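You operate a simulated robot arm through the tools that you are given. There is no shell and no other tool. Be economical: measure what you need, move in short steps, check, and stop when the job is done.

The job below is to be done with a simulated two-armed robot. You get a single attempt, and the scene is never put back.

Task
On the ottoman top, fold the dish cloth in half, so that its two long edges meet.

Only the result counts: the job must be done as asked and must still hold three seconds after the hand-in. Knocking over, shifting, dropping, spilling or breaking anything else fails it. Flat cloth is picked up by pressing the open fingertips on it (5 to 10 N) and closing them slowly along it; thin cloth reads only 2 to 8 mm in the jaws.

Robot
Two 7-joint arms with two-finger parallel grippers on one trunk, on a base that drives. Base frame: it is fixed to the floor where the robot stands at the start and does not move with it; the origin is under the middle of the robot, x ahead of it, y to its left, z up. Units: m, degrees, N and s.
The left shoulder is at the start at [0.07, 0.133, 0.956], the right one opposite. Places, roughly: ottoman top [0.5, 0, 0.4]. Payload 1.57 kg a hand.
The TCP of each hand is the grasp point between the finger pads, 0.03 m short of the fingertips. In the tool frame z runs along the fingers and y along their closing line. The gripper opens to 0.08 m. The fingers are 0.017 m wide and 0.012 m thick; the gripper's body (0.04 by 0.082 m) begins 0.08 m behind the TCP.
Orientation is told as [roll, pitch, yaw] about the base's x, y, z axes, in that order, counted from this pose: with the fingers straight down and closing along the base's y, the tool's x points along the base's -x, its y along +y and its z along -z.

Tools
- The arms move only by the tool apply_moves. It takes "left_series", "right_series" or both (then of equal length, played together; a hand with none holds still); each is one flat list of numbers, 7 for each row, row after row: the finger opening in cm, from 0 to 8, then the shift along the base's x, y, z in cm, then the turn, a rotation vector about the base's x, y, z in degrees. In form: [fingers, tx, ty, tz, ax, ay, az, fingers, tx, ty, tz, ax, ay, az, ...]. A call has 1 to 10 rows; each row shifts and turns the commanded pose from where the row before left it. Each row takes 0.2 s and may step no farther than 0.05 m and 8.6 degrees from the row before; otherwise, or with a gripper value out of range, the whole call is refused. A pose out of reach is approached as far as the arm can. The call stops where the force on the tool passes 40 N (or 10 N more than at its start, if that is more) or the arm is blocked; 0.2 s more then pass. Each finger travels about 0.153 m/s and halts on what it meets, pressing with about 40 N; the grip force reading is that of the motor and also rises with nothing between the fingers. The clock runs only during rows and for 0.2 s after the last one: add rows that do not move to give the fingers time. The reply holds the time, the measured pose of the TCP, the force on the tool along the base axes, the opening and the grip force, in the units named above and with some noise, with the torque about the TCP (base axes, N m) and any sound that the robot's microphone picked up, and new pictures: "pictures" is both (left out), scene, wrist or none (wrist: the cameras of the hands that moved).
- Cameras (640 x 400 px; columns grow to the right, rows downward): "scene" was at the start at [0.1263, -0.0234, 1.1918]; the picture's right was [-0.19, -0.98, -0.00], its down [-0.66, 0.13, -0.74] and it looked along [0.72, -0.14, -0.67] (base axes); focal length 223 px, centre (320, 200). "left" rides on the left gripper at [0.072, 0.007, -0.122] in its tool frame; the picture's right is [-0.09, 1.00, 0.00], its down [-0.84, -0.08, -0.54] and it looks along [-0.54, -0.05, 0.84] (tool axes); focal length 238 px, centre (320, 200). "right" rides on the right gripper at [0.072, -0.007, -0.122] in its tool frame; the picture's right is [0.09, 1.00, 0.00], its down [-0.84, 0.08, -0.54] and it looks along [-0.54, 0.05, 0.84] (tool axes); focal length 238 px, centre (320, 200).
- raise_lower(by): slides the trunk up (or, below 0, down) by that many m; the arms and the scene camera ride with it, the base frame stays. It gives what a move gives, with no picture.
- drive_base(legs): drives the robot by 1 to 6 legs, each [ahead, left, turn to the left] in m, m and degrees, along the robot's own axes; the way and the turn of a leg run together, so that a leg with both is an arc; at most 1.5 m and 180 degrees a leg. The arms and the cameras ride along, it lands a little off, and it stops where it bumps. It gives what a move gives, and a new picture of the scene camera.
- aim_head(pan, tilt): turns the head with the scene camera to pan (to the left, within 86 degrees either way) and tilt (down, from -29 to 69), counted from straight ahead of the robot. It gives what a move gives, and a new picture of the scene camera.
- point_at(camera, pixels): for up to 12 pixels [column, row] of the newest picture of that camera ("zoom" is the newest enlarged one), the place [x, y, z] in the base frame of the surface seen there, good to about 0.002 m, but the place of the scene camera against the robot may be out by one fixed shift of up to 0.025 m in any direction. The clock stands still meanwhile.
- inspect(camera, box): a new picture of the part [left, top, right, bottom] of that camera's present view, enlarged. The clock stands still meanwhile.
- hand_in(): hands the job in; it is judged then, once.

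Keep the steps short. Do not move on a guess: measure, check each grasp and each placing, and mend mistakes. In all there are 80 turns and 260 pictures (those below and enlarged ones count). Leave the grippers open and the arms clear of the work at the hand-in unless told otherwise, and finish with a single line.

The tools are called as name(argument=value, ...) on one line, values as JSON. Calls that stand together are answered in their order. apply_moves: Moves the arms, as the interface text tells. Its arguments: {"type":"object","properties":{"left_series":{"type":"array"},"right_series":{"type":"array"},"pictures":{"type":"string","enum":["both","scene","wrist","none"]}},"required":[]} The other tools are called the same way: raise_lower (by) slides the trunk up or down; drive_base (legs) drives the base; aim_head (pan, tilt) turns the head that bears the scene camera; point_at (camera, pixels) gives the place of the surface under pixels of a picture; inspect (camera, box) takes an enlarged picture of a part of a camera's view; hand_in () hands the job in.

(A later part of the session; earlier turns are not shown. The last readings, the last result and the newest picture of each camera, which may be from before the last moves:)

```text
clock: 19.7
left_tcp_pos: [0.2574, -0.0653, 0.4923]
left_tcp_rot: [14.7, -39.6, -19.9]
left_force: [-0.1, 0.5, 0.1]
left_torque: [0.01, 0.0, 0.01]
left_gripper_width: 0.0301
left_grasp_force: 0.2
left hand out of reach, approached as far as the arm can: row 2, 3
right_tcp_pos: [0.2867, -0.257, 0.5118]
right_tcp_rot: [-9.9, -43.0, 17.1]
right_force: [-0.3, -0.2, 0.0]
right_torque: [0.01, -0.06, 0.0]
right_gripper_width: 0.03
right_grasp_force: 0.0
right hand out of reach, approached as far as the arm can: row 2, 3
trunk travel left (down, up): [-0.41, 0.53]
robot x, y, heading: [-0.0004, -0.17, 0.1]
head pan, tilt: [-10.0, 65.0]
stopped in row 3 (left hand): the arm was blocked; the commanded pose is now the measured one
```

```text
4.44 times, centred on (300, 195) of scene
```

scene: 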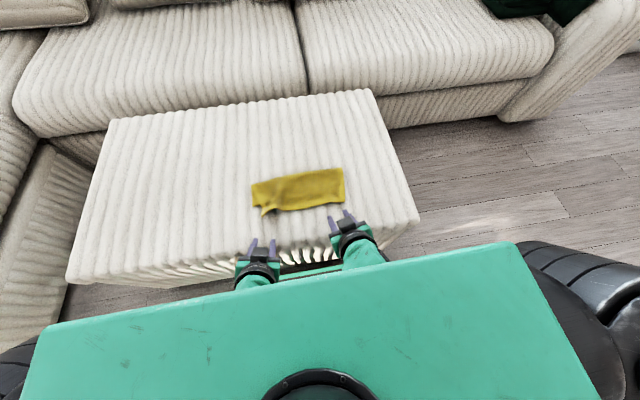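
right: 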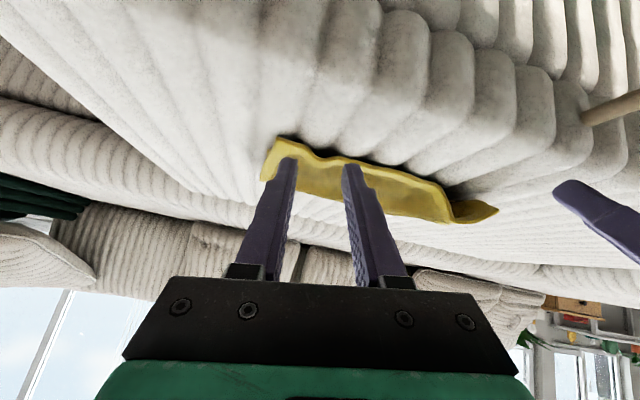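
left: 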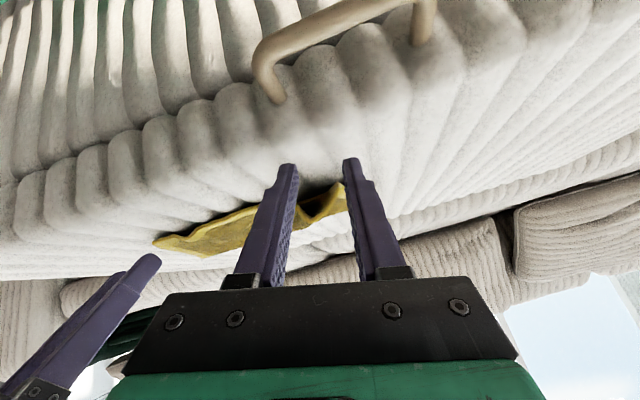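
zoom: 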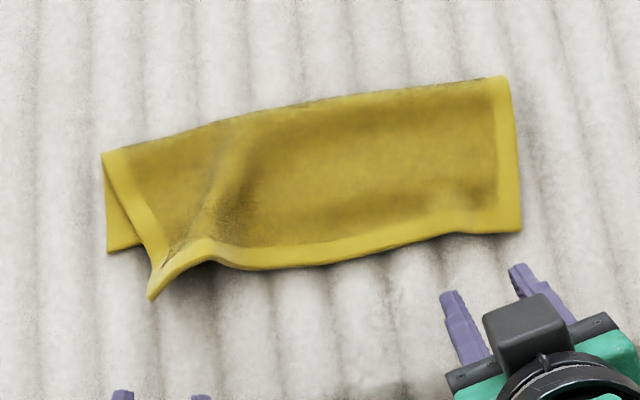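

The arms hit their inner reach limit, with no contact force. I lift both hands straight up in small steps to get clear.

apply_moves(left_series=[3, 0.5, 0.5, 2, 0, 0, 0, 3, 0.5, 0.5, 3, 0, 0, 0, 3, 1, 1, 3, 0, 0, 0, 3, 1, 1, 3, 0, 0, 0, 3, 1, 1, 3, 0, 0, 0, 3, 1, 1, 2, 0, 0, 0], right_series=[3, 0.5, -0.5, 2, 0, 0, 0, 3, 0.5, -0.5, 3, 0, 0, 0, 3, 1, -1, 3, 0, 0, 0, 3, 1, -1, 3, 0, 0, 0, 3, 1, -1, 3, 0, 0, 0, 3, 1, -1, 2, 0, 0, 0], pictures="scene")

```text
clock: 20.7
left_tcp_pos: [0.2407, -0.0387, 0.4862]
left_tcp_rot: [29.9, -22.7, -44.2]
left_force: [-0.8, 0.1, 0.1]
left_torque: [0.0, 0.04, -0.02]
left_gripper_width: 0.0301
left_grasp_force: 0.0
left hand out of reach, approached as far as the arm can: row 2, 3, 4, 5
right_tcp_pos: [0.2768, -0.2736, 0.505]
right_tcp_rot: [-17.5, -36.2, 27.3]
right_force: [-0.1, -0.1, -0.3]
right_torque: [-0.03, 0.0, -0.02]
right_gripper_width: 0.0301
right_grasp_force: 0.1
right hand out of reach, approached as far as the arm can: row 2, 3, 4, 5
trunk travel left (down, up): [-0.41, 0.53]
robot x, y, heading: [0.0015, -0.1678, -0.0]
head pan, tilt: [-10.0, 65.0]
stopped in row 5 (left hand): the arm was blocked; the commanded pose is now the measured one
```

scene: 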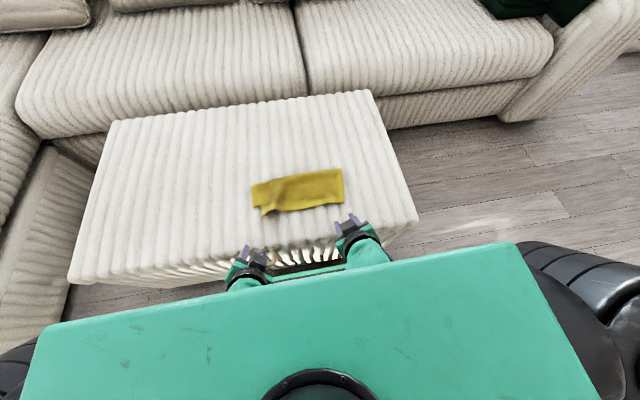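

The IK keeps slipping near its limit and the left hand is nearing the handle. The trunk carries the arms, so I raise it to lift the hands straight up without using the arms.

raise_lower(by=0.2)

inspect(camera="scene", box=[160, 120, 440, 290])

```text
clock: 22.9
left_tcp_pos: [0.2414, -0.04, 0.6839]
left_tcp_rot: [29.5, -22.6, -44.0]
left_force: [0.4, -0.4, -0.8]
left_torque: [-0.01, 0.0, -0.05]
left_gripper_width: 0.03
left_grasp_force: 0.0
right_tcp_pos: [0.2795, -0.272, 0.703]
right_tcp_rot: [-17.1, -36.1, 26.8]
right_force: [0.3, -0.3, -0.3]
right_torque: [0.0, -0.04, 0.01]
right_gripper_width: 0.0298
right_grasp_force: 0.0
trunk travel left (down, up): [-0.61, 0.33]
robot x, y, heading: [0.003, -0.167, 0.2]
head pan, tilt: [-10.0, 65.0]
```

```text
2.29 times, centred on (300, 205) of scene
```

zoom: 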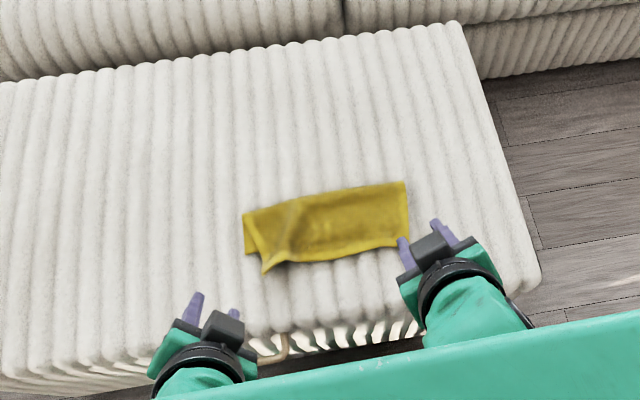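

The hands are well clear, at z about 0.7. I turn them back toward vertical while moving outward and forward over the ottoman.

apply_moves(left_series=[3, 1.5, 1, 0, 0, 0, 8, 3, 1.5, 1, 0, 0, 0, 8, 3, 1.5, 1, 0, 0, 0, 8, 3, 1.5, 1, 0, 0, 0, 8, 3, 1.5, 1, 0, 0, 0, 8, 3, 1.5, 1, 0, 0, 0, 4, 3, 1.5, 1, 0, 0, 7.5, 0, 3, 1.5, 1, 0, 0, 7.5, 0, 3, 1.5, 1, 0, 0, 7.6, 0], right_series=[3, 1.5, -1, 0, 0, 0, -8, 3, 1.5, -1, 0, 0, 0, -8, 3, 1.5, -1, 0, 0, 0, -8, 3, 1.5, -1, 0, 0, 0, -2.8, 3, 1.5, -1, 0, 0, 7.2, 0, 3, 1.5, -1, 0, 0, 7.2, 0, 3, 1.5, -1, 0, 0, 7.2, 0, 3, 1.5, -1, 0, 0, 7.2, 0, 3, 1.5, -1, 0, 0, 7.2, 0], pictures="wrist")

```text
clock: 23.5
left_tcp_pos: [0.2618, -0.0099, 0.6769]
left_tcp_rot: [32.7, -20.8, -35.1]
left_force: [-0.5, -0.3, 1.1]
left_torque: [-0.01, -0.02, -0.01]
left_gripper_width: 0.0296
left_grasp_force: 0.0
right_tcp_pos: [0.2953, -0.2967, 0.6916]
right_tcp_rot: [-26.2, -33.9, 25.5]
right_force: [1.1, 0.4, 0.1]
right_torque: [0.02, 0.01, -0.03]
right_gripper_width: 0.0302
right_grasp_force: 0.1
trunk travel left (down, up): [-0.61, 0.33]
robot x, y, heading: [0.0008, -0.1666, 0.1]
head pan, tilt: [-10.0, 65.0]
stopped in row 3 (right hand): the arm was blocked; the commanded pose is now the measured one
```

right: 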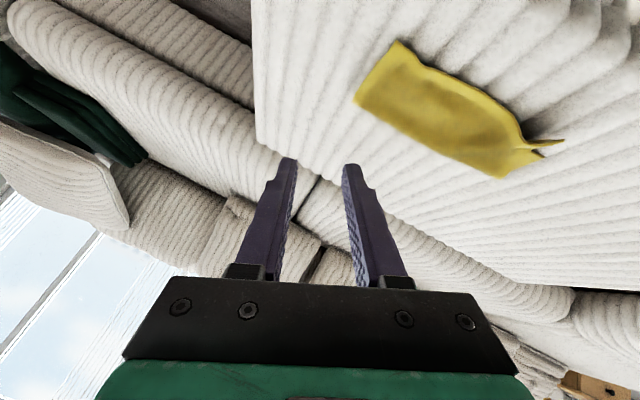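
left: 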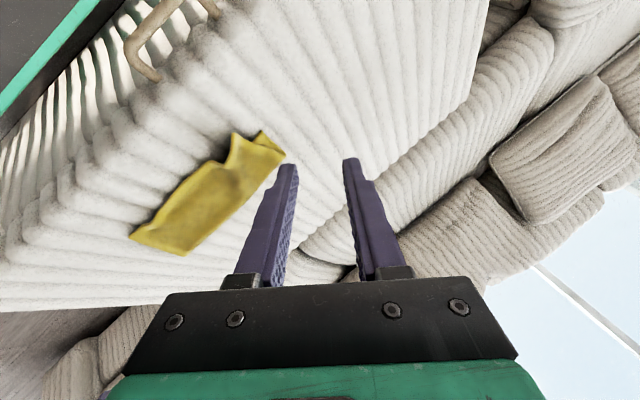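

An arm limit stopped that rotation. I move both hands straight forward first, away from the body, without turning.

apply_moves(left_series=[3, 2.5, 0.5, 0, 0, 0, 0, 3, 2.5, 0.5, 0, 0, 0, 0, 3, 2.5, 0.5, 0, 0, 0, 0, 3, 2.5, 0.5, 0, 0, 0, 0, 3, 2.5, 0.5, 0, 0, 0, 0], right_series=[3, 2.5, -0.5, 0, 0, 0, 0, 3, 2.5, -0.5, 0, 0, 0, 0, 3, 2.5, -0.5, 0, 0, 0, 0, 3, 2.5, -0.5, 0, 0, 0, 0, 3, 2.5, -0.5, 0, 0, 0, 0], pictures="none")

```text
clock: 24.7
left_tcp_pos: [0.3857, 0.0112, 0.6827]
left_tcp_rot: [32.9, -20.8, -35.2]
left_force: [0.5, 0.5, 0.0]
left_torque: [-0.01, 0.0, -0.03]
left_gripper_width: 0.0302
left_grasp_force: 0.0
right_tcp_pos: [0.4188, -0.3237, 0.6959]
right_tcp_rot: [-25.9, -34.0, 25.6]
right_force: [0.2, -0.5, 0.3]
right_torque: [0.01, -0.04, 0.01]
right_gripper_width: 0.0307
right_grasp_force: 0.2
trunk travel left (down, up): [-0.61, 0.33]
robot x, y, heading: [0.0025, -0.1712, 0.2]
head pan, tilt: [-10.0, 65.0]
```

Both moved freely. Now I turn them back upright, yaw first and then pitch.

apply_moves(left_series=[3, 0, 0.5, 0, 0, 0, 8, 3, 0, 0.5, 0, 0, 0, 8, 3, 0, 0.5, 0, 0, 0, 8, 3, 0, 0.5, 0, 0, 0, 8, 3, 0, 0, 0, 0, 0, 3.2, 3, 0, 0, 0, 0, 7, 0, 3, 0, 0, 0, 0, 7, 0, 3, 0, 0, 0, 0, 6.8, 0], right_series=[3, 0, -0.5, 0, 0, 0, -8, 3, 0, -0.5, 0, 0, 0, -8, 3, 0, -0.5, 0, 0, 0, -8, 3, 0, 0, 0, 0, 0, -1.6, 3, 0, 0, 0, 0, 8.5, 0, 3, 0, 0, 0, 0, 8.5, 0, 3, 0, 0, 0, 0, 8.5, 0, 3, 0, 0, 0, 0, 8.5, 0], pictures="none")

```text
clock: 25.6
left_tcp_pos: [0.3804, 0.0644, 0.6804]
left_tcp_rot: [41.7, -18.1, -16.4]
left_force: [0.5, -0.1, -0.3]
left_torque: [0.02, 0.0, 0.0]
left_gripper_width: 0.0301
left_grasp_force: 0.0
right_tcp_pos: [0.414, -0.3753, 0.6907]
right_tcp_rot: [-36.6, -32.6, 10.3]
right_force: [-0.4, -0.3, 0.5]
right_torque: [-0.01, -0.01, -0.01]
right_gripper_width: 0.0301
right_grasp_force: 0.1
trunk travel left (down, up): [-0.61, 0.33]
robot x, y, heading: [0.0019, -0.1672, 0.3]
head pan, tilt: [-10.0, 65.0]
stopped in row 4 (right hand): the arm was blocked; the commanded pose is now the measured one
```

The roll grew while the yaw shrank, so an arm is against a joint limit. I take out the roll next (left about -x, right about +x).

apply_moves(left_series=[3, 0, 0, 0, -8, 0, 0, 3, 0, 0, 0, -8, 0, 0, 3, 0, 0, 0, -8, 0, 0, 3, 0, 0, 0, -8, 0, 0], right_series=[3, 0, 0, 0, 8, 0, 0, 3, 0, 0, 0, 8, 0, 0, 3, 0, 0, 0, 8, 0, 0, 3, 0, 0, 0, 8, 0, 0], pictures="both")

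```text
clock: 26.6
left_tcp_pos: [0.3775, 0.083, 0.6818]
left_tcp_rot: [12.2, -22.8, -7.2]
left_force: [0.6, -0.2, -0.5]
left_torque: [-0.01, -0.03, 0.03]
left_gripper_width: 0.0301
left_grasp_force: 0.2
right_tcp_pos: [0.4112, -0.3933, 0.6906]
right_tcp_rot: [-3.6, -32.5, -6.5]
right_force: [-0.3, 0.2, 0.4]
right_torque: [-0.02, 0.01, 0.0]
right_gripper_width: 0.03
right_grasp_force: 0.0
trunk travel left (down, up): [-0.61, 0.33]
robot x, y, heading: [-0.0001, -0.1676, 0.1]
head pan, tilt: [-10.0, 65.0]
```

scene: 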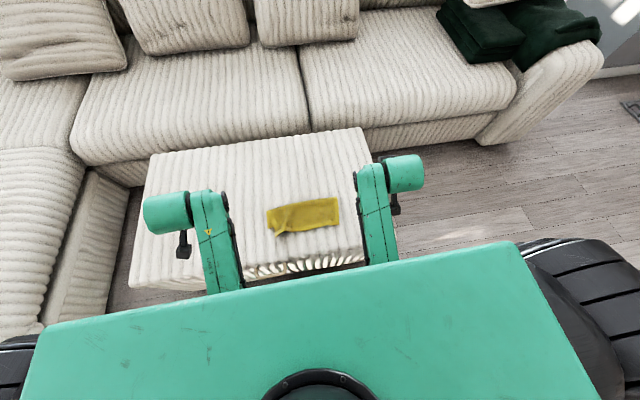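
right: 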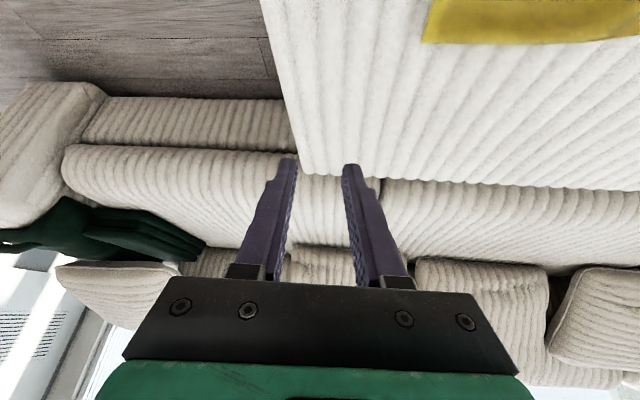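
left: 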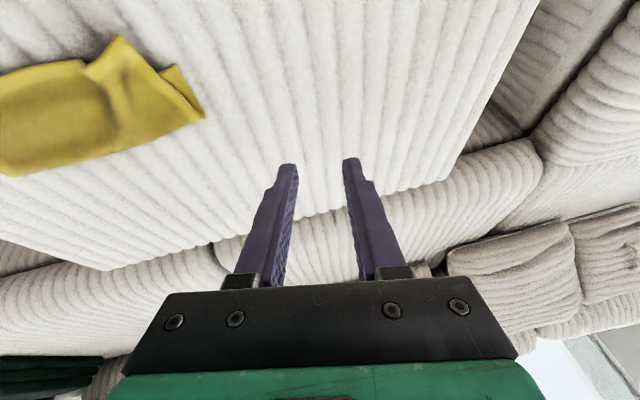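

Both arms are now in a natural pose. I turn them fully upright and get a clear view of the cloth.

apply_moves(left_series=[3, 0, 0, 0, -3, 5.7, 1.8, 3, 0, 0, 0, -3, 5.7, 1.8, 3, 0, 0, 0, -3, 5.7, 1.8, 3, 0, 0, 0, -3, 5.7, 1.8, 3, 0, 0, 0, 0, 0, 0], right_series=[3, 0, 0, 0, 0.9, 8.1, 1.6, 3, 0, 0, 0, 0.9, 8.1, 1.6, 3, 0, 0, 0, 0.9, 8.1, 1.6, 3, 0, 0, 0, 0.9, 8.1, 1.6, 3, 0, 0, 0, 0, 0, 0], pictures="wrist")

inspect(camera="scene", box=[250, 180, 360, 250])

point_at(camera="zoom", pixels=[[100, 170], [500, 100], [520, 230], [150, 310], [110, 240], [350, 270], [300, 200]])

```text
clock: 28.0
left_tcp_pos: [0.3747, 0.0837, 0.6784]
left_tcp_rot: [-1.0, -0.2, 6.4]
left_force: [0.8, -0.3, -0.4]
left_torque: [0.03, 0.03, 0.02]
left_gripper_width: 0.0303
left_grasp_force: 0.0
right_tcp_pos: [0.4086, -0.4003, 0.6865]
right_tcp_rot: [-2.4, 1.1, -5.2]
right_force: [0.1, 0.6, 0.2]
right_torque: [0.0, -0.02, 0.02]
right_gripper_width: 0.0301
right_grasp_force: 0.0
trunk travel left (down, up): [-0.61, 0.33]
robot x, y, heading: [0.0026, -0.1649, 0.0]
head pan, tilt: [-10.0, 65.0]
stopped in row 5 (right hand): the arm was blocked; the commanded pose is now the measured one
```

right: 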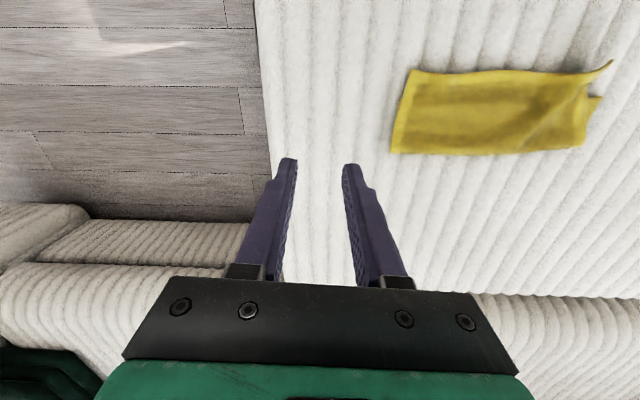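
left: 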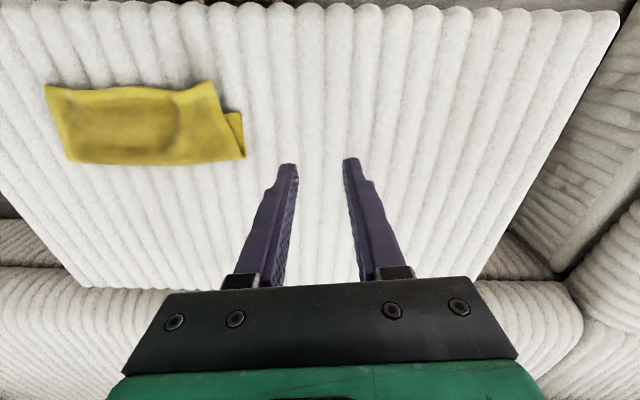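

```text
5.71 times, centred on (305, 215) of scene
```

zoom: 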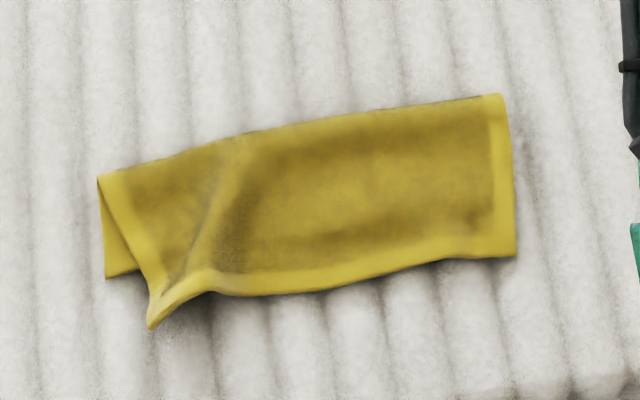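

```text
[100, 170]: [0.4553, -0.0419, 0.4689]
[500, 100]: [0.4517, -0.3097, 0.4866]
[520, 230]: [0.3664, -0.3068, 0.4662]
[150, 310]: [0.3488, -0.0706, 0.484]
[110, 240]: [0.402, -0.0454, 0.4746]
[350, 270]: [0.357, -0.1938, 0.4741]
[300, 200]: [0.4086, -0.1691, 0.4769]
```

The right half lies well; the top layer's left corner (scene zoom (150,325)) is pulled inward and past the lower near-left corner (105,275). I measure precisely with the wrist cameras.

point_at(camera="right", pixels=[[413, 74], [394, 148], [583, 140], [598, 99], [608, 67], [440, 77], [480, 76], [520, 73], [550, 76], [588, 95]])

point_at(camera="left", pixels=[[50, 89], [72, 158], [241, 155], [239, 115], [210, 84], [226, 116], [180, 93], [150, 91], [110, 90], [80, 91]])

inspect(camera="left", box=[30, 60, 270, 180])

```text
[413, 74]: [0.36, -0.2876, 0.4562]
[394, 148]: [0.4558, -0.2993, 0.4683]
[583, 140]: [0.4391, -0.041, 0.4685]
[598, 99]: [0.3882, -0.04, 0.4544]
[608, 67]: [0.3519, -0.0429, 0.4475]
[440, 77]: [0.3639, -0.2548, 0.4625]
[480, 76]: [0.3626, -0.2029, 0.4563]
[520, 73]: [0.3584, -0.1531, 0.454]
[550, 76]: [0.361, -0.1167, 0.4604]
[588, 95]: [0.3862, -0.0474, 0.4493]
```

```text
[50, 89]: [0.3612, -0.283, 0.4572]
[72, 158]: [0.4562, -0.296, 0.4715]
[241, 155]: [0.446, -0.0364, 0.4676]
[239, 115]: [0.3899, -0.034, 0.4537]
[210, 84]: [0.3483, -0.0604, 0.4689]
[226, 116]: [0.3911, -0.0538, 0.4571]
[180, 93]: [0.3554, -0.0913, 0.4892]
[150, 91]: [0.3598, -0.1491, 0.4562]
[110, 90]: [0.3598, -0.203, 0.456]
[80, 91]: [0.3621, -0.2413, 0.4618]
```

```text
2.67 times, centred on (150, 120) of left
```

zoom: 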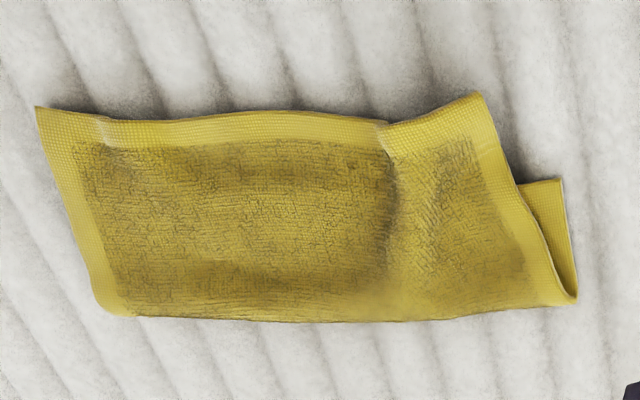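

The top edge lies at x about 0.360, with its left corner at (0.350, -0.061), while the lower near edge is at about 0.389, so it overshoots by about 2.7 cm. That overhang lies directly on the ottoman, so I can grip just the top layer there and shift it back. I bring both hands above it with fingers at 2 cm.

apply_moves(left_series=[2, -0.21, -2.66, -2.13, 0, 0, -1.07, 2, -0.21, -2.66, -2.13, 0, 0, -1.07, 2, -0.21, -2.66, -2.13, 0, 0, -1.07, 2, -0.21, -2.66, -2.13, 0, 0, -1.07, 2, -0.21, -2.66, -2.13, 0, 0, -1.07, 2, -0.21, -2.66, -2.13, 0, 0, -1.07, 2, 0, 0, 0, 0, 0, 0], right_series=[2, -0.64, 2.3, -2.27, 0.4, -0.2, 0.87, 2, -0.64, 2.3, -2.27, 0.4, -0.2, 0.87, 2, -0.64, 2.3, -2.27, 0.4, -0.2, 0.87, 2, -0.64, 2.3, -2.27, 0.4, -0.2, 0.87, 2, -0.64, 2.3, -2.27, 0.4, -0.2, 0.87, 2, -0.64, 2.3, -2.27, 0.4, -0.2, 0.87, 2, 0, 0, 0, 0, 0, 0], pictures="wrist")

```text
clock: 29.2
left_tcp_pos: [0.3702, 0.0282, 0.5791]
left_tcp_rot: [7.1, -0.9, 1.1]
left_force: [-0.7, -0.2, -0.6]
left_torque: [0.02, -0.04, 0.0]
left_gripper_width: 0.0198
left_grasp_force: 0.0
right_tcp_pos: [0.3842, -0.3581, 0.5848]
right_tcp_rot: [-8.2, -0.6, -1.2]
right_force: [0.3, 0.7, -0.5]
right_torque: [0.01, -0.01, 0.02]
right_gripper_width: 0.02
right_grasp_force: 0.1
trunk travel left (down, up): [-0.61, 0.33]
robot x, y, heading: [-0.0011, -0.172, 0.5]
head pan, tilt: [-10.0, 65.0]
stopped in row 5 (left hand): the arm was blocked; the commanded pose is now the measured one
```

right: 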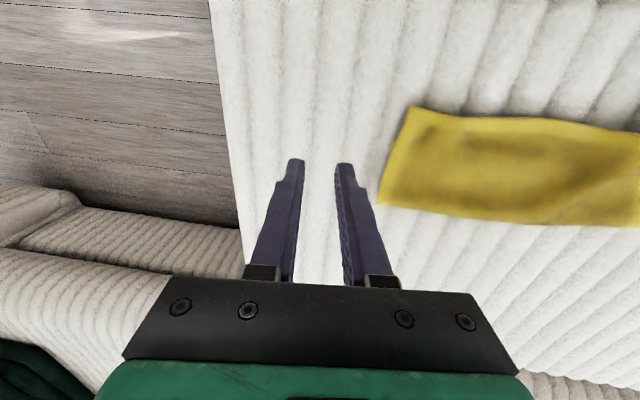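
left: 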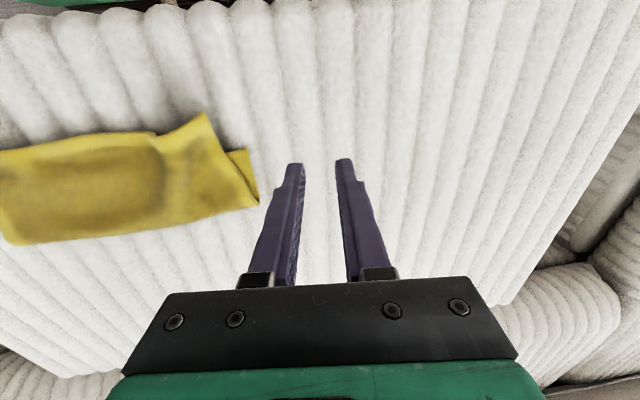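

The arms stalled against a joint limit left over from the twisted retreat. I bring the hands forward to x about 0.5 at a safe height to unwind that.

apply_moves(left_series=[2, 1, 0, 2, 0, 0, 0, 2, 3, 0, 2, 0, 0, 0, 2, 3, 0, 1, 0, 0, 0, 2, 3, 0, 0, -2, 0, 0, 2, 3, 0, 0, -2, 0, 0, 2, 1.5, 0, 0, -3, 0, 0, 2, 0, 0, 0, 0, 0, 0], right_series=[2, 1, 0, 2, 0, 0, 0, 2, 3, 0, 2, 0, 0, 0, 2, 3, 0, 1, 0, 0, 0, 2, 3, 0, 0, 2, 0, 0, 2, 3, 0, 0, 3, 0, 0, 2, 1, 0, 0, 3, 0, 0, 2, 0, 0, 0, 0, 0, 0], pictures="scene")

```text
clock: 30.8
left_tcp_pos: [0.5158, 0.0265, 0.6306]
left_tcp_rot: [-0.1, -0.8, 1.2]
left_force: [-0.1, 0.3, 0.5]
left_torque: [-0.02, 0.0, 0.01]
left_gripper_width: 0.0198
left_grasp_force: 0.1
right_tcp_pos: [0.5253, -0.3584, 0.6333]
right_tcp_rot: [0.1, -0.3, -1.3]
right_force: [-0.1, -0.5, 0.2]
right_torque: [0.0, 0.01, 0.0]
right_gripper_width: 0.02
right_grasp_force: 0.1
trunk travel left (down, up): [-0.61, 0.33]
robot x, y, heading: [-0.0002, -0.1653, 0.3]
head pan, tilt: [-10.0, 65.0]
```

scene: 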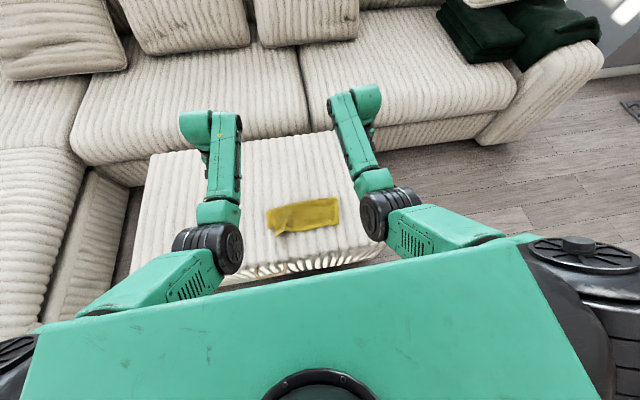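

Both track well again. I now bring them inward at this distance.

apply_moves(left_series=[2, 0, -2.1, 0, 0, 0, 0, 2, 0, -2.1, 0, 0, 0, 0, 2, 0, -2.1, 0, 0, 0, 0, 2, 0, -2.1, 0, 0, 0, 0, 2, 0, -2.1, 0, 0, 0, 0, 2, 0, 0, 0, 0, 0, 0], right_series=[2, 0, 1.95, 0, 0, 0, 0, 2, 0, 1.95, 0, 0, 0, 0, 2, 0, 1.95, 0, 0, 0, 0, 2, 0, 1.95, 0, 0, 0, 0, 2, 0, 1.95, 0, 0, 0, 0, 2, 0, 0, 0, 0, 0, 0], pictures="scene")

```text
clock: 32.2
left_tcp_pos: [0.5167, -0.0633, 0.6262]
left_tcp_rot: [1.2, -0.9, 2.0]
left_force: [1.2, -0.2, -0.1]
left_torque: [0.01, 0.02, -0.01]
left_gripper_width: 0.0198
left_grasp_force: 0.2
right_tcp_pos: [0.5242, -0.2605, 0.632]
right_tcp_rot: [0.0, -0.5, -1.2]
right_force: [-0.3, -0.6, 0.5]
right_torque: [0.0, 0.01, 0.02]
right_gripper_width: 0.0201
right_grasp_force: 0.1
trunk travel left (down, up): [-0.61, 0.33]
robot x, y, heading: [0.0017, -0.1705, -0.0]
head pan, tilt: [-10.0, 65.0]
```

scene: 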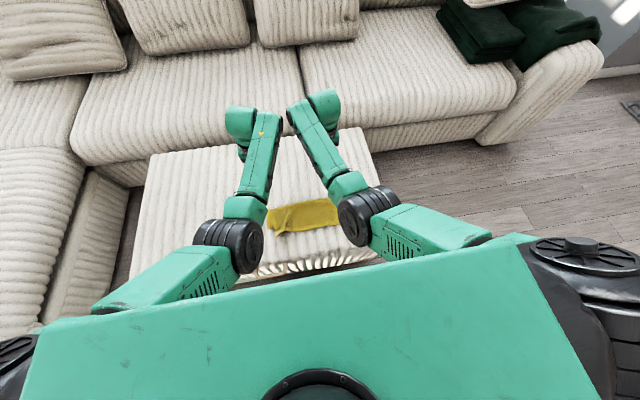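

At this distance both reach almost the needed spots. Near the body the arms bind, so I drive the base back 0.13 m, which puts the work in the comfortable range. The hands stay high at z 0.63.

drive_base(legs=[[-0.13, -0.01, 0]])

apply_moves(left_series=[2, 0, 0, 0, 0, 0, 0], right_series=[2, 0, 0, 0, 0, 0, 0], pictures="wrist")

```text
clock: 33.5
left_tcp_pos: [0.3866, -0.0738, 0.6289]
left_tcp_rot: [0.9, -1.2, 2.1]
left_force: [0.4, -0.3, -0.7]
left_torque: [0.01, -0.03, 0.01]
left_gripper_width: 0.0202
left_grasp_force: 0.1
right_tcp_pos: [0.3923, -0.2704, 0.6323]
right_tcp_rot: [0.0, -0.4, -1.3]
right_force: [-0.1, 0.0, 0.4]
right_torque: [-0.03, 0.01, 0.02]
right_gripper_width: 0.0198
right_grasp_force: 0.0
trunk travel left (down, up): [-0.61, 0.33]
robot x, y, heading: [-0.1298, -0.1803, 0.5]
head pan, tilt: [-10.0, 65.0]
```

scene: 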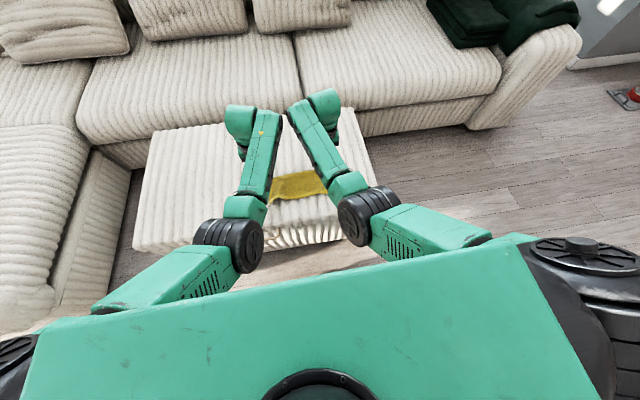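

```text
clock: 33.9
left_tcp_pos: [0.3875, -0.0729, 0.6289]
left_tcp_rot: [1.1, -1.1, 2.2]
left_force: [0.2, 0.2, 0.4]
left_torque: [0.02, 0.03, -0.01]
left_gripper_width: 0.02
left_grasp_force: 0.0
right_tcp_pos: [0.3932, -0.2709, 0.6327]
right_tcp_rot: [0.1, -0.5, -1.2]
right_force: [1.1, 0.1, -0.6]
right_torque: [-0.02, 0.01, 0.0]
right_gripper_width: 0.0199
right_grasp_force: 0.1
trunk travel left (down, up): [-0.61, 0.33]
robot x, y, heading: [-0.1317, -0.1808, -0.1]
head pan, tilt: [-10.0, 65.0]
```

right: 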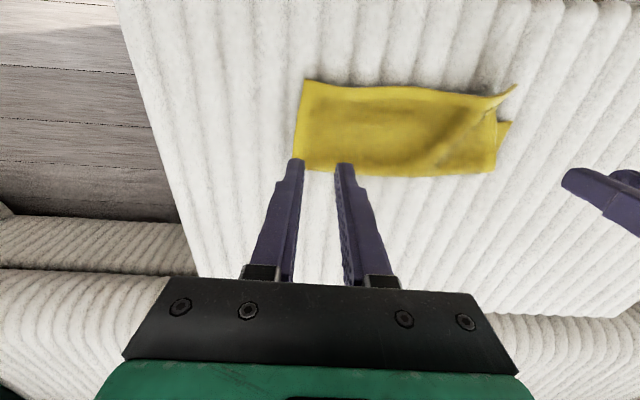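
left: 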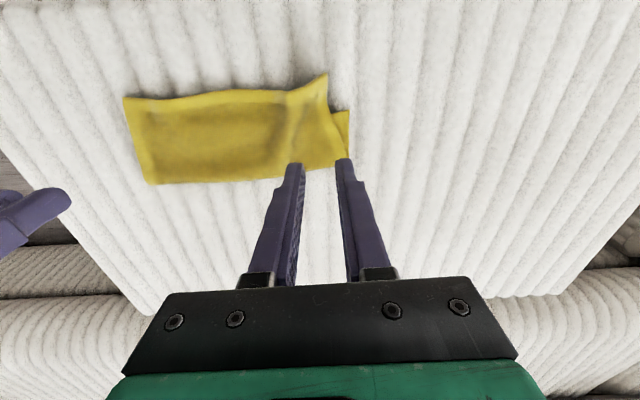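

Very good positions. I measure the corners again from this closer view, then lower with the trunk so the arm posture stays as it is.

point_at(camera="right", pixels=[[307, 83], [296, 166], [340, 87], [400, 89], [450, 93], [480, 97], [512, 88], [508, 124], [495, 168], [497, 122]])

point_at(camera="left", pixels=[[127, 100], [150, 180], [325, 78], [346, 113], [348, 155], [295, 92], [270, 93], [331, 113], [200, 97], [310, 90]])

raise_lower(by=-0.08)

```text
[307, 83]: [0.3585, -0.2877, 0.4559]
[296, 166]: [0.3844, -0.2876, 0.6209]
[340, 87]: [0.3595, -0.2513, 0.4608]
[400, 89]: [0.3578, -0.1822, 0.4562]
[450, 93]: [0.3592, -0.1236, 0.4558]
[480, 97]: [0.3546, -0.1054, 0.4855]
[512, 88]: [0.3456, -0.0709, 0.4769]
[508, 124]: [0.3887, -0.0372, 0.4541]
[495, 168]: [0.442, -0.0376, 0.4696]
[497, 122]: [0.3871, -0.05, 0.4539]
```

```text
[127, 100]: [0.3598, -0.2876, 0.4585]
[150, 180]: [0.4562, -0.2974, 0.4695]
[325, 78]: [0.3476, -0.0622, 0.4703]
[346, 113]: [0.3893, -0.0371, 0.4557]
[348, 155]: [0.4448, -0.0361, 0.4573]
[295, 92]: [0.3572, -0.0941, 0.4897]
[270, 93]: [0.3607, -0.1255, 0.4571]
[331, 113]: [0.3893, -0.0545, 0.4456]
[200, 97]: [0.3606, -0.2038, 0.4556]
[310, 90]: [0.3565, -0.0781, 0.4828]
```

```text
clock: 35.0
left_tcp_pos: [0.3876, -0.072, 0.5478]
left_tcp_rot: [1.1, -1.1, 2.1]
left_force: [-0.2, 0.8, 0.1]
left_torque: [0.02, 0.01, -0.01]
left_gripper_width: 0.0201
left_grasp_force: 0.0
right_tcp_pos: [0.3931, -0.271, 0.5537]
right_tcp_rot: [0.0, -0.4, -1.4]
right_force: [0.2, 0.6, 0.1]
right_torque: [0.04, -0.02, 0.01]
right_gripper_width: 0.0202
right_grasp_force: 0.0
trunk travel left (down, up): [-0.53, 0.41]
robot x, y, heading: [-0.1332, -0.1775, 0.3]
head pan, tilt: [-10.0, 65.0]
```

The near edge is at x about 0.359; at the left the top layer stands in a ridge (z 0.49 at y -0.094), with the corner at (0.348, -0.062). I move the right hand over (0.3675, -0.266) and the left to straddle the corner at (0.358, -0.073), stopping just above the surface.

apply_moves(left_series=[3.5, -1.5, 0, 0, 0, 0, -1, 3.5, -1.5, -0.1, 0, 0, 0, -1, 3.5, 0, 0, -2.5, 0, 0, 0, 3.5, 0, 0, -2, 0, 0, 0, 3.5, 0, 0, -1, 0, 0, 0, 3.5, 0, 0, 0, 0, 0, 0], right_series=[2.6, -1.3, 0.5, 0, 0, 0, 0.7, 2.6, -1.25, 0, 0, 0, 0, 0.7, 2.6, 0, 0, -2.5, 0, 0, 0, 2.6, 0, 0, -2.5, 0, 0, 0, 2.6, 0, 0, -1.2, 0, 0, 0, 2.6, 0, 0, 0, 0, 0, 0], pictures="wrist")

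```text
clock: 36.4
left_tcp_pos: [0.3716, -0.0592, 0.5047]
left_tcp_rot: [2.1, -2.5, 1.1]
left_force: [0.7, -0.3, 0.2]
left_torque: [0.02, -0.01, -0.02]
left_gripper_width: 0.0351
left_grasp_force: 0.1
right_tcp_pos: [0.3702, -0.2772, 0.4908]
right_tcp_rot: [-0.9, -0.7, -0.3]
right_force: [0.3, 0.1, -0.1]
right_torque: [0.02, -0.02, 0.01]
right_gripper_width: 0.026
right_grasp_force: 0.2
trunk travel left (down, up): [-0.53, 0.41]
robot x, y, heading: [-0.1313, -0.1787, -0.2]
head pan, tilt: [-10.0, 65.0]
```

right: 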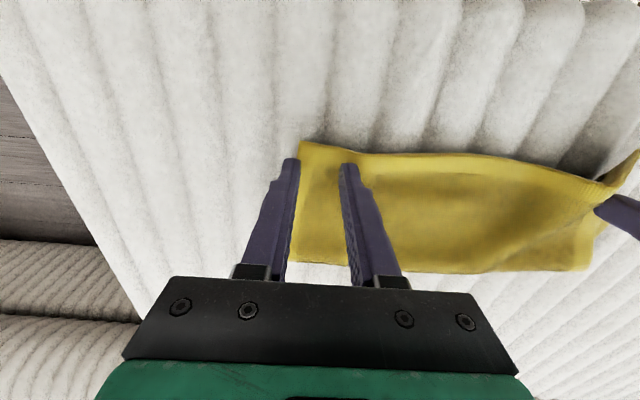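
left: 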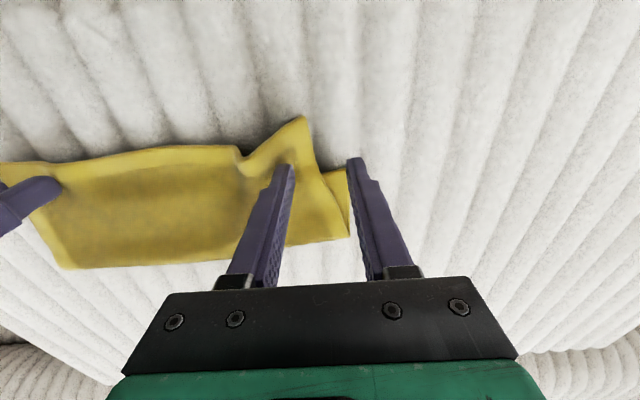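

The left hand is held about 1.4 cm short by a joint limit. I do one corner at a time instead: raise by 5 cm, move the right hand outward, and shift the base back and to the right so the left hand works comfortably.

raise_lower(by=0.06)

drive_base(legs=[[-0.06, -0.08, 0]])

apply_moves(left_series=[3.5, 2, 1, 0, 0, 0, 0, 3.5, 2, 1, 0, 0, 0, 0, 3.5, 2, 2, 0, 0, 0, 0, 3.5, 0, 2, 0, 0, 0, 0, 3.5, 0, 0, 0, 0, 0, 0], right_series=[3, 1, -1, 1, 0, 0, 0, 3, 1, -1, 1, 0, 0, 0, 3, 1, -1, 1, 0, 0, 0, 3, 1, -1, 1, 0, 0, 0, 3, 0, 0, 0, 0, 0, 0], pictures="wrist")

```text
clock: 37.4
left_tcp_pos: [0.3674, -0.0566, 0.5608]
left_tcp_rot: [2.4, -2.3, 1.0]
left_force: [-0.8, 0.5, -0.1]
left_torque: [0.0, 0.03, 0.04]
left_gripper_width: 0.035
left_grasp_force: 0.1
right_tcp_pos: [0.3706, -0.2757, 0.5499]
right_tcp_rot: [-1.0, -0.6, -0.4]
right_force: [0.0, 0.3, -0.3]
right_torque: [0.03, -0.03, -0.01]
right_gripper_width: 0.0263
right_grasp_force: 0.0
trunk travel left (down, up): [-0.59, 0.35]
robot x, y, heading: [-0.1308, -0.1748, 0.4]
head pan, tilt: [-10.0, 65.0]
```

```text
clock: 38.6
left_tcp_pos: [0.3053, -0.1358, 0.5598]
left_tcp_rot: [2.6, -2.0, 1.0]
left_force: [0.3, -0.2, -0.6]
left_torque: [0.01, 0.0, -0.01]
left_gripper_width: 0.035
left_grasp_force: 0.1
right_tcp_pos: [0.3103, -0.358, 0.5522]
right_tcp_rot: [-0.8, -0.7, -0.3]
right_force: [-0.8, -0.6, -0.2]
right_torque: [0.01, 0.0, 0.02]
right_gripper_width: 0.0261
right_grasp_force: 0.1
trunk travel left (down, up): [-0.59, 0.35]
robot x, y, heading: [-0.1903, -0.2613, 0.0]
head pan, tilt: [-10.0, 65.0]
```

scene: 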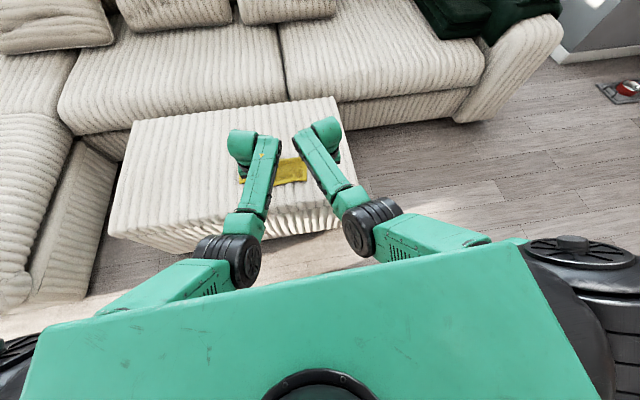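

```text
clock: 39.8
left_tcp_pos: [0.3649, -0.0754, 0.558]
left_tcp_rot: [2.6, -1.9, 1.0]
left_force: [0.4, 0.3, -0.5]
left_torque: [-0.01, 0.01, -0.02]
left_gripper_width: 0.035
left_grasp_force: 0.0
right_tcp_pos: [0.3507, -0.3974, 0.59]
right_tcp_rot: [-0.7, -0.6, -0.3]
right_force: [0.0, 0.0, 1.1]
right_torque: [0.0, -0.01, 0.02]
right_gripper_width: 0.0301
right_grasp_force: 0.0
trunk travel left (down, up): [-0.59, 0.35]
robot x, y, heading: [-0.1919, -0.2621, 0.2]
head pan, tilt: [-10.0, 65.0]
```

right: 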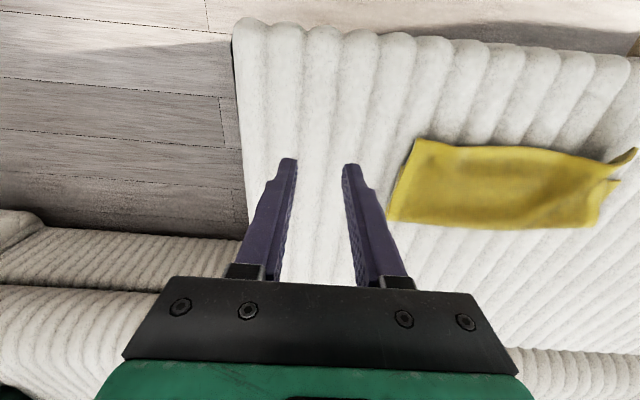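
left: 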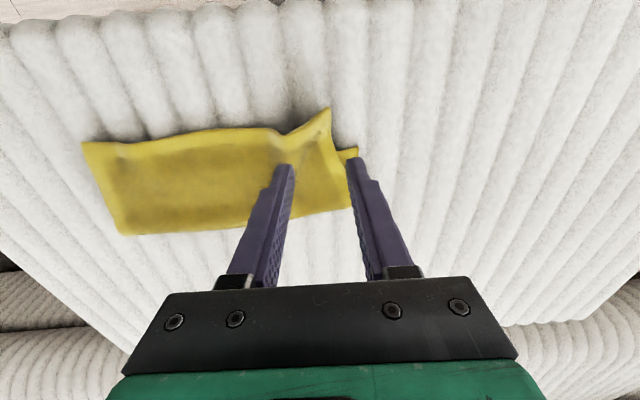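

The left hand now tracks freely. I straighten it, set it at (0.357, -0.073), and lower to about z 0.49.

apply_moves(left_series=[3.5, -0.8, 0.2, -2.5, -2.6, 1.9, -1, 3.5, 0, 0, -2.5, 0, 0, 0, 3.5, 0, 0, -1.2, 0, 0, 0, 3.5, 0, 0, -0.6, 0, 0, 0, 3.5, 0, 0, 0, 0, 0, 0], pictures="wrist")

inspect(camera="left", box=[220, 90, 420, 215])

```text
clock: 41.0
left_tcp_pos: [0.3383, -0.0782, 0.5062]
left_tcp_rot: [-1.3, -1.3, -2.0]
left_force: [-0.3, 0.4, -0.6]
left_torque: [0.02, -0.02, -0.01]
left_gripper_width: 0.035
left_grasp_force: 0.1
left hand out of reach, approached as far as the arm can: row 1, 2, 3, 4
right_tcp_pos: [0.3499, -0.3969, 0.5918]
right_tcp_rot: [-0.9, -0.7, -0.3]
right_force: [-0.1, -0.5, -0.2]
right_torque: [-0.01, 0.0, 0.01]
right_gripper_width: 0.0299
right_grasp_force: 0.1
trunk travel left (down, up): [-0.59, 0.35]
robot x, y, heading: [-0.193, -0.2613, 0.3]
head pan, tilt: [-10.0, 65.0]
```

left: 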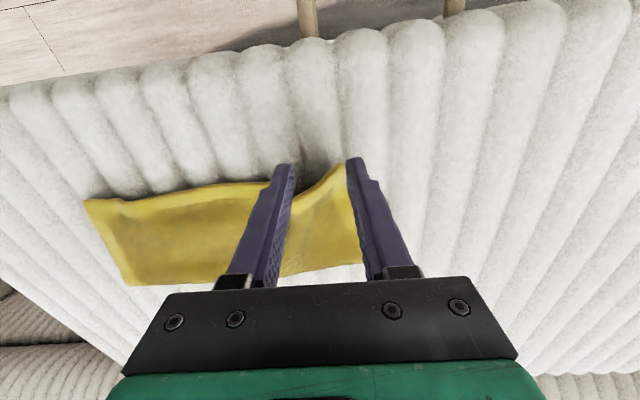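

```text
3.20 times, centred on (320, 152) of left
```

zoom: 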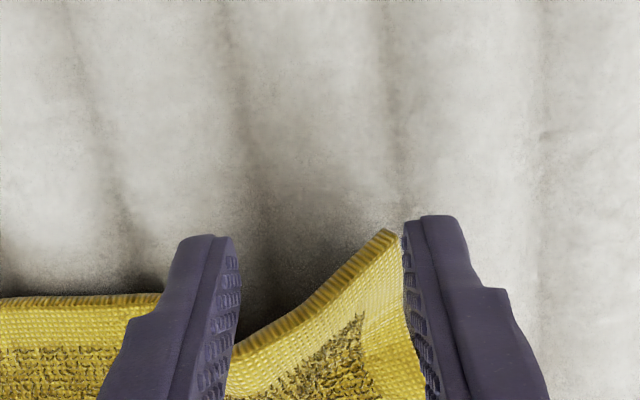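

Now the left arm is at its outer limit (x short by 2 cm). I raise 3 cm and drive 6 cm forward, giving the arm mid-range reach.

raise_lower(by=0.04)

drive_base(legs=[[0.06, 0, 0]])

apply_moves(left_series=[3.5, -1, 0.5, 0, 0, 0, 0, 3.5, -1, 0, 0, 0, 0, 0, 3.5, -2.3, 0, 0, 1.3, 1.3, 2, 3.5, 0, 0, 0, 0, 0, 0, 3.5, 0, 0, 0, 0, 0, 0], pictures="wrist")

```text
clock: 41.8
left_tcp_pos: [0.3377, -0.0774, 0.5459]
left_tcp_rot: [-1.3, -1.3, -2.1]
left_force: [0.2, 0.5, -0.4]
left_torque: [0.01, 0.0, -0.01]
left_gripper_width: 0.0352
left_grasp_force: 0.1
right_tcp_pos: [0.3494, -0.3986, 0.6291]
right_tcp_rot: [-0.9, -0.6, -0.3]
right_force: [1.2, 0.1, 0.3]
right_torque: [-0.01, -0.02, -0.01]
right_gripper_width: 0.03
right_grasp_force: 0.0
trunk travel left (down, up): [-0.63, 0.31]
robot x, y, heading: [-0.1884, -0.2596, 0.5]
head pan, tilt: [-10.0, 65.0]
```

```text
clock: 42.8
left_tcp_pos: [0.399, -0.0771, 0.5451]
left_tcp_rot: [-1.3, -1.3, -2.0]
left_force: [0.7, -0.2, 0.7]
left_torque: [0.0, 0.0, 0.01]
left_gripper_width: 0.0349
left_grasp_force: 0.1
right_tcp_pos: [0.4122, -0.3965, 0.6305]
right_tcp_rot: [-0.9, -0.6, -0.4]
right_force: [-0.4, -0.2, 0.4]
right_torque: [-0.04, 0.0, 0.04]
right_gripper_width: 0.0301
right_grasp_force: 0.1
trunk travel left (down, up): [-0.63, 0.31]
robot x, y, heading: [-0.1278, -0.2608, 0.1]
head pan, tilt: [-10.0, 65.0]
```

scene: 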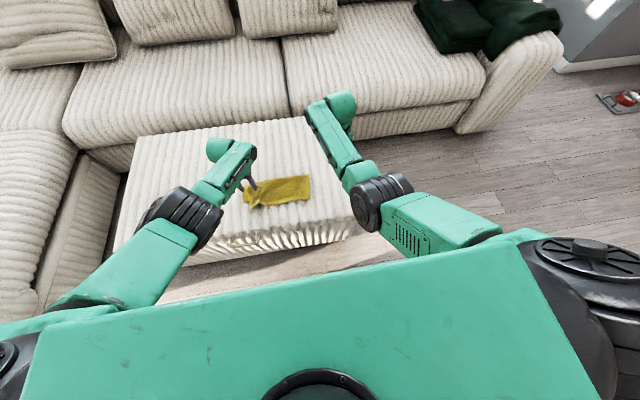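

```text
clock: 44.0
left_tcp_pos: [0.3566, -0.0691, 0.5457]
left_tcp_rot: [0.0, 0.0, 0.0]
left_force: [-0.2, 0.3, -0.4]
left_torque: [0.01, 0.02, 0.02]
left_gripper_width: 0.0349
left_grasp_force: 0.1
right_tcp_pos: [0.4119, -0.3967, 0.6319]
right_tcp_rot: [-0.9, -0.6, -0.3]
right_force: [0.5, -0.4, 0.1]
right_torque: [0.02, 0.02, 0.03]
right_gripper_width: 0.0301
right_grasp_force: 0.2
trunk travel left (down, up): [-0.63, 0.31]
robot x, y, heading: [-0.1244, -0.2554, 0.2]
head pan, tilt: [-10.0, 65.0]
```

left: 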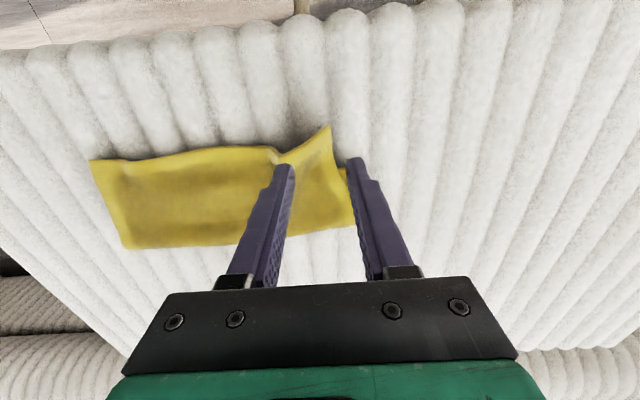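

The left arm is back in its natural elbow-out pose, exactly upright at (0.357, -0.069). I lower it over the corner.

apply_moves(left_series=[3.5, 0, -0.4, -2.5, 0, 0, 0, 3.5, 0, 0, -1.5, 0, 0, 0, 3.5, 0, 0, -1.5, 0, 0, 0, 3.5, 0, 0, -0.4, 0, 0, 0, 3.5, 0, 0, 0, 0, 0, 0], pictures="wrist")

inspect(camera="left", box=[220, 100, 420, 225])

```text
clock: 45.2
left_tcp_pos: [0.3612, -0.0822, 0.4987]
left_tcp_rot: [-0.6, -0.8, -0.6]
left_force: [0.1, 0.7, -0.7]
left_torque: [-0.01, -0.01, -0.02]
left_gripper_width: 0.0353
left_grasp_force: 0.0
left hand out of reach, approached as far as the arm can: row 3, 4
right_tcp_pos: [0.4125, -0.3971, 0.6312]
right_tcp_rot: [-0.9, -0.5, -0.2]
right_force: [0.6, -0.4, 0.4]
right_torque: [-0.02, -0.03, 0.03]
right_gripper_width: 0.03
right_grasp_force: 0.0
trunk travel left (down, up): [-0.63, 0.31]
robot x, y, heading: [-0.13, -0.2576, 0.2]
head pan, tilt: [-10.0, 65.0]
```

left: 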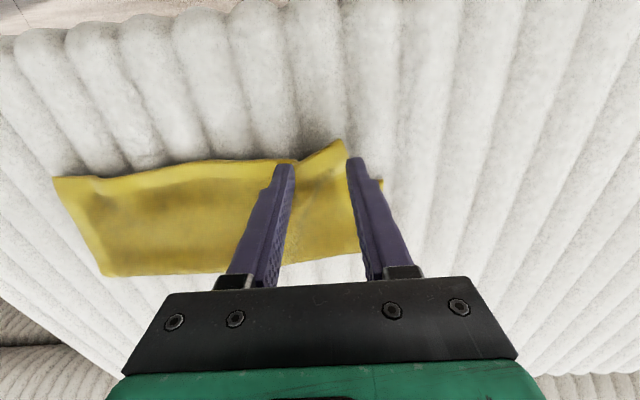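

```text
3.20 times, centred on (320, 162) of left
```

zoom: 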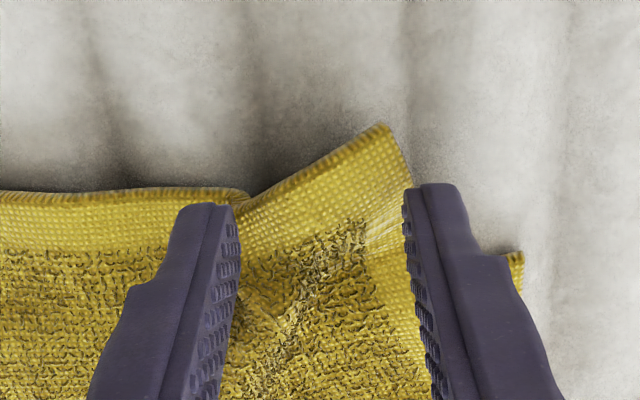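

The trunk is still high, which costs reach when the hand goes down. I lift the hands and lower the trunk to compensate.

apply_moves(left_series=[3.5, 0, 0.9, 3, 0, 0, 0, 3.5, 0, 0, 4, 0, 0, 0, 3.5, 0, 0, 4, 0.6, 0.8, 0.6, 3.5, 0, 0, 4, 0, 0, 0, 3.5, 0, 0, 0, 0, 0, 0], right_series=[3, 0, 0, 2, 0, 0, 0, 3, 0, 0, 2, 0, 0, 0, 3, 0, 0, 2, 0, 0, 0, 3, 0, 0, 2, 0, 0, 0, 3, 0, 0, 0, 0, 0, 0], pictures="none")

raise_lower(by=-0.12)

```text
clock: 46.4
left_tcp_pos: [0.3613, -0.0725, 0.6491]
left_tcp_rot: [0.6, 0.9, 0.6]
left_force: [-1.1, -0.7, 0.0]
left_torque: [0.02, -0.01, 0.01]
left_gripper_width: 0.0347
left_grasp_force: 0.1
right_tcp_pos: [0.4123, -0.3986, 0.7099]
right_tcp_rot: [-1.0, -0.6, -0.3]
right_force: [-0.3, 1.4, 0.0]
right_torque: [-0.02, 0.01, 0.02]
right_gripper_width: 0.03
right_grasp_force: 0.0
trunk travel left (down, up): [-0.63, 0.31]
robot x, y, heading: [-0.1283, -0.2593, 0.4]
head pan, tilt: [-10.0, 65.0]
```

```text
clock: 47.9
left_tcp_pos: [0.3603, -0.0732, 0.5285]
left_tcp_rot: [0.5, 0.7, 0.5]
left_force: [-0.1, 0.2, -0.2]
left_torque: [0.0, 0.0, 0.01]
left_gripper_width: 0.035
left_grasp_force: 0.1
right_tcp_pos: [0.4126, -0.3965, 0.5903]
right_tcp_rot: [-1.0, -0.6, -0.3]
right_force: [0.0, 0.8, 0.1]
right_torque: [0.0, -0.02, 0.01]
right_gripper_width: 0.0301
right_grasp_force: 0.1
trunk travel left (down, up): [-0.51, 0.43]
robot x, y, heading: [-0.1281, -0.2586, 0.3]
head pan, tilt: [-10.0, 65.0]
```

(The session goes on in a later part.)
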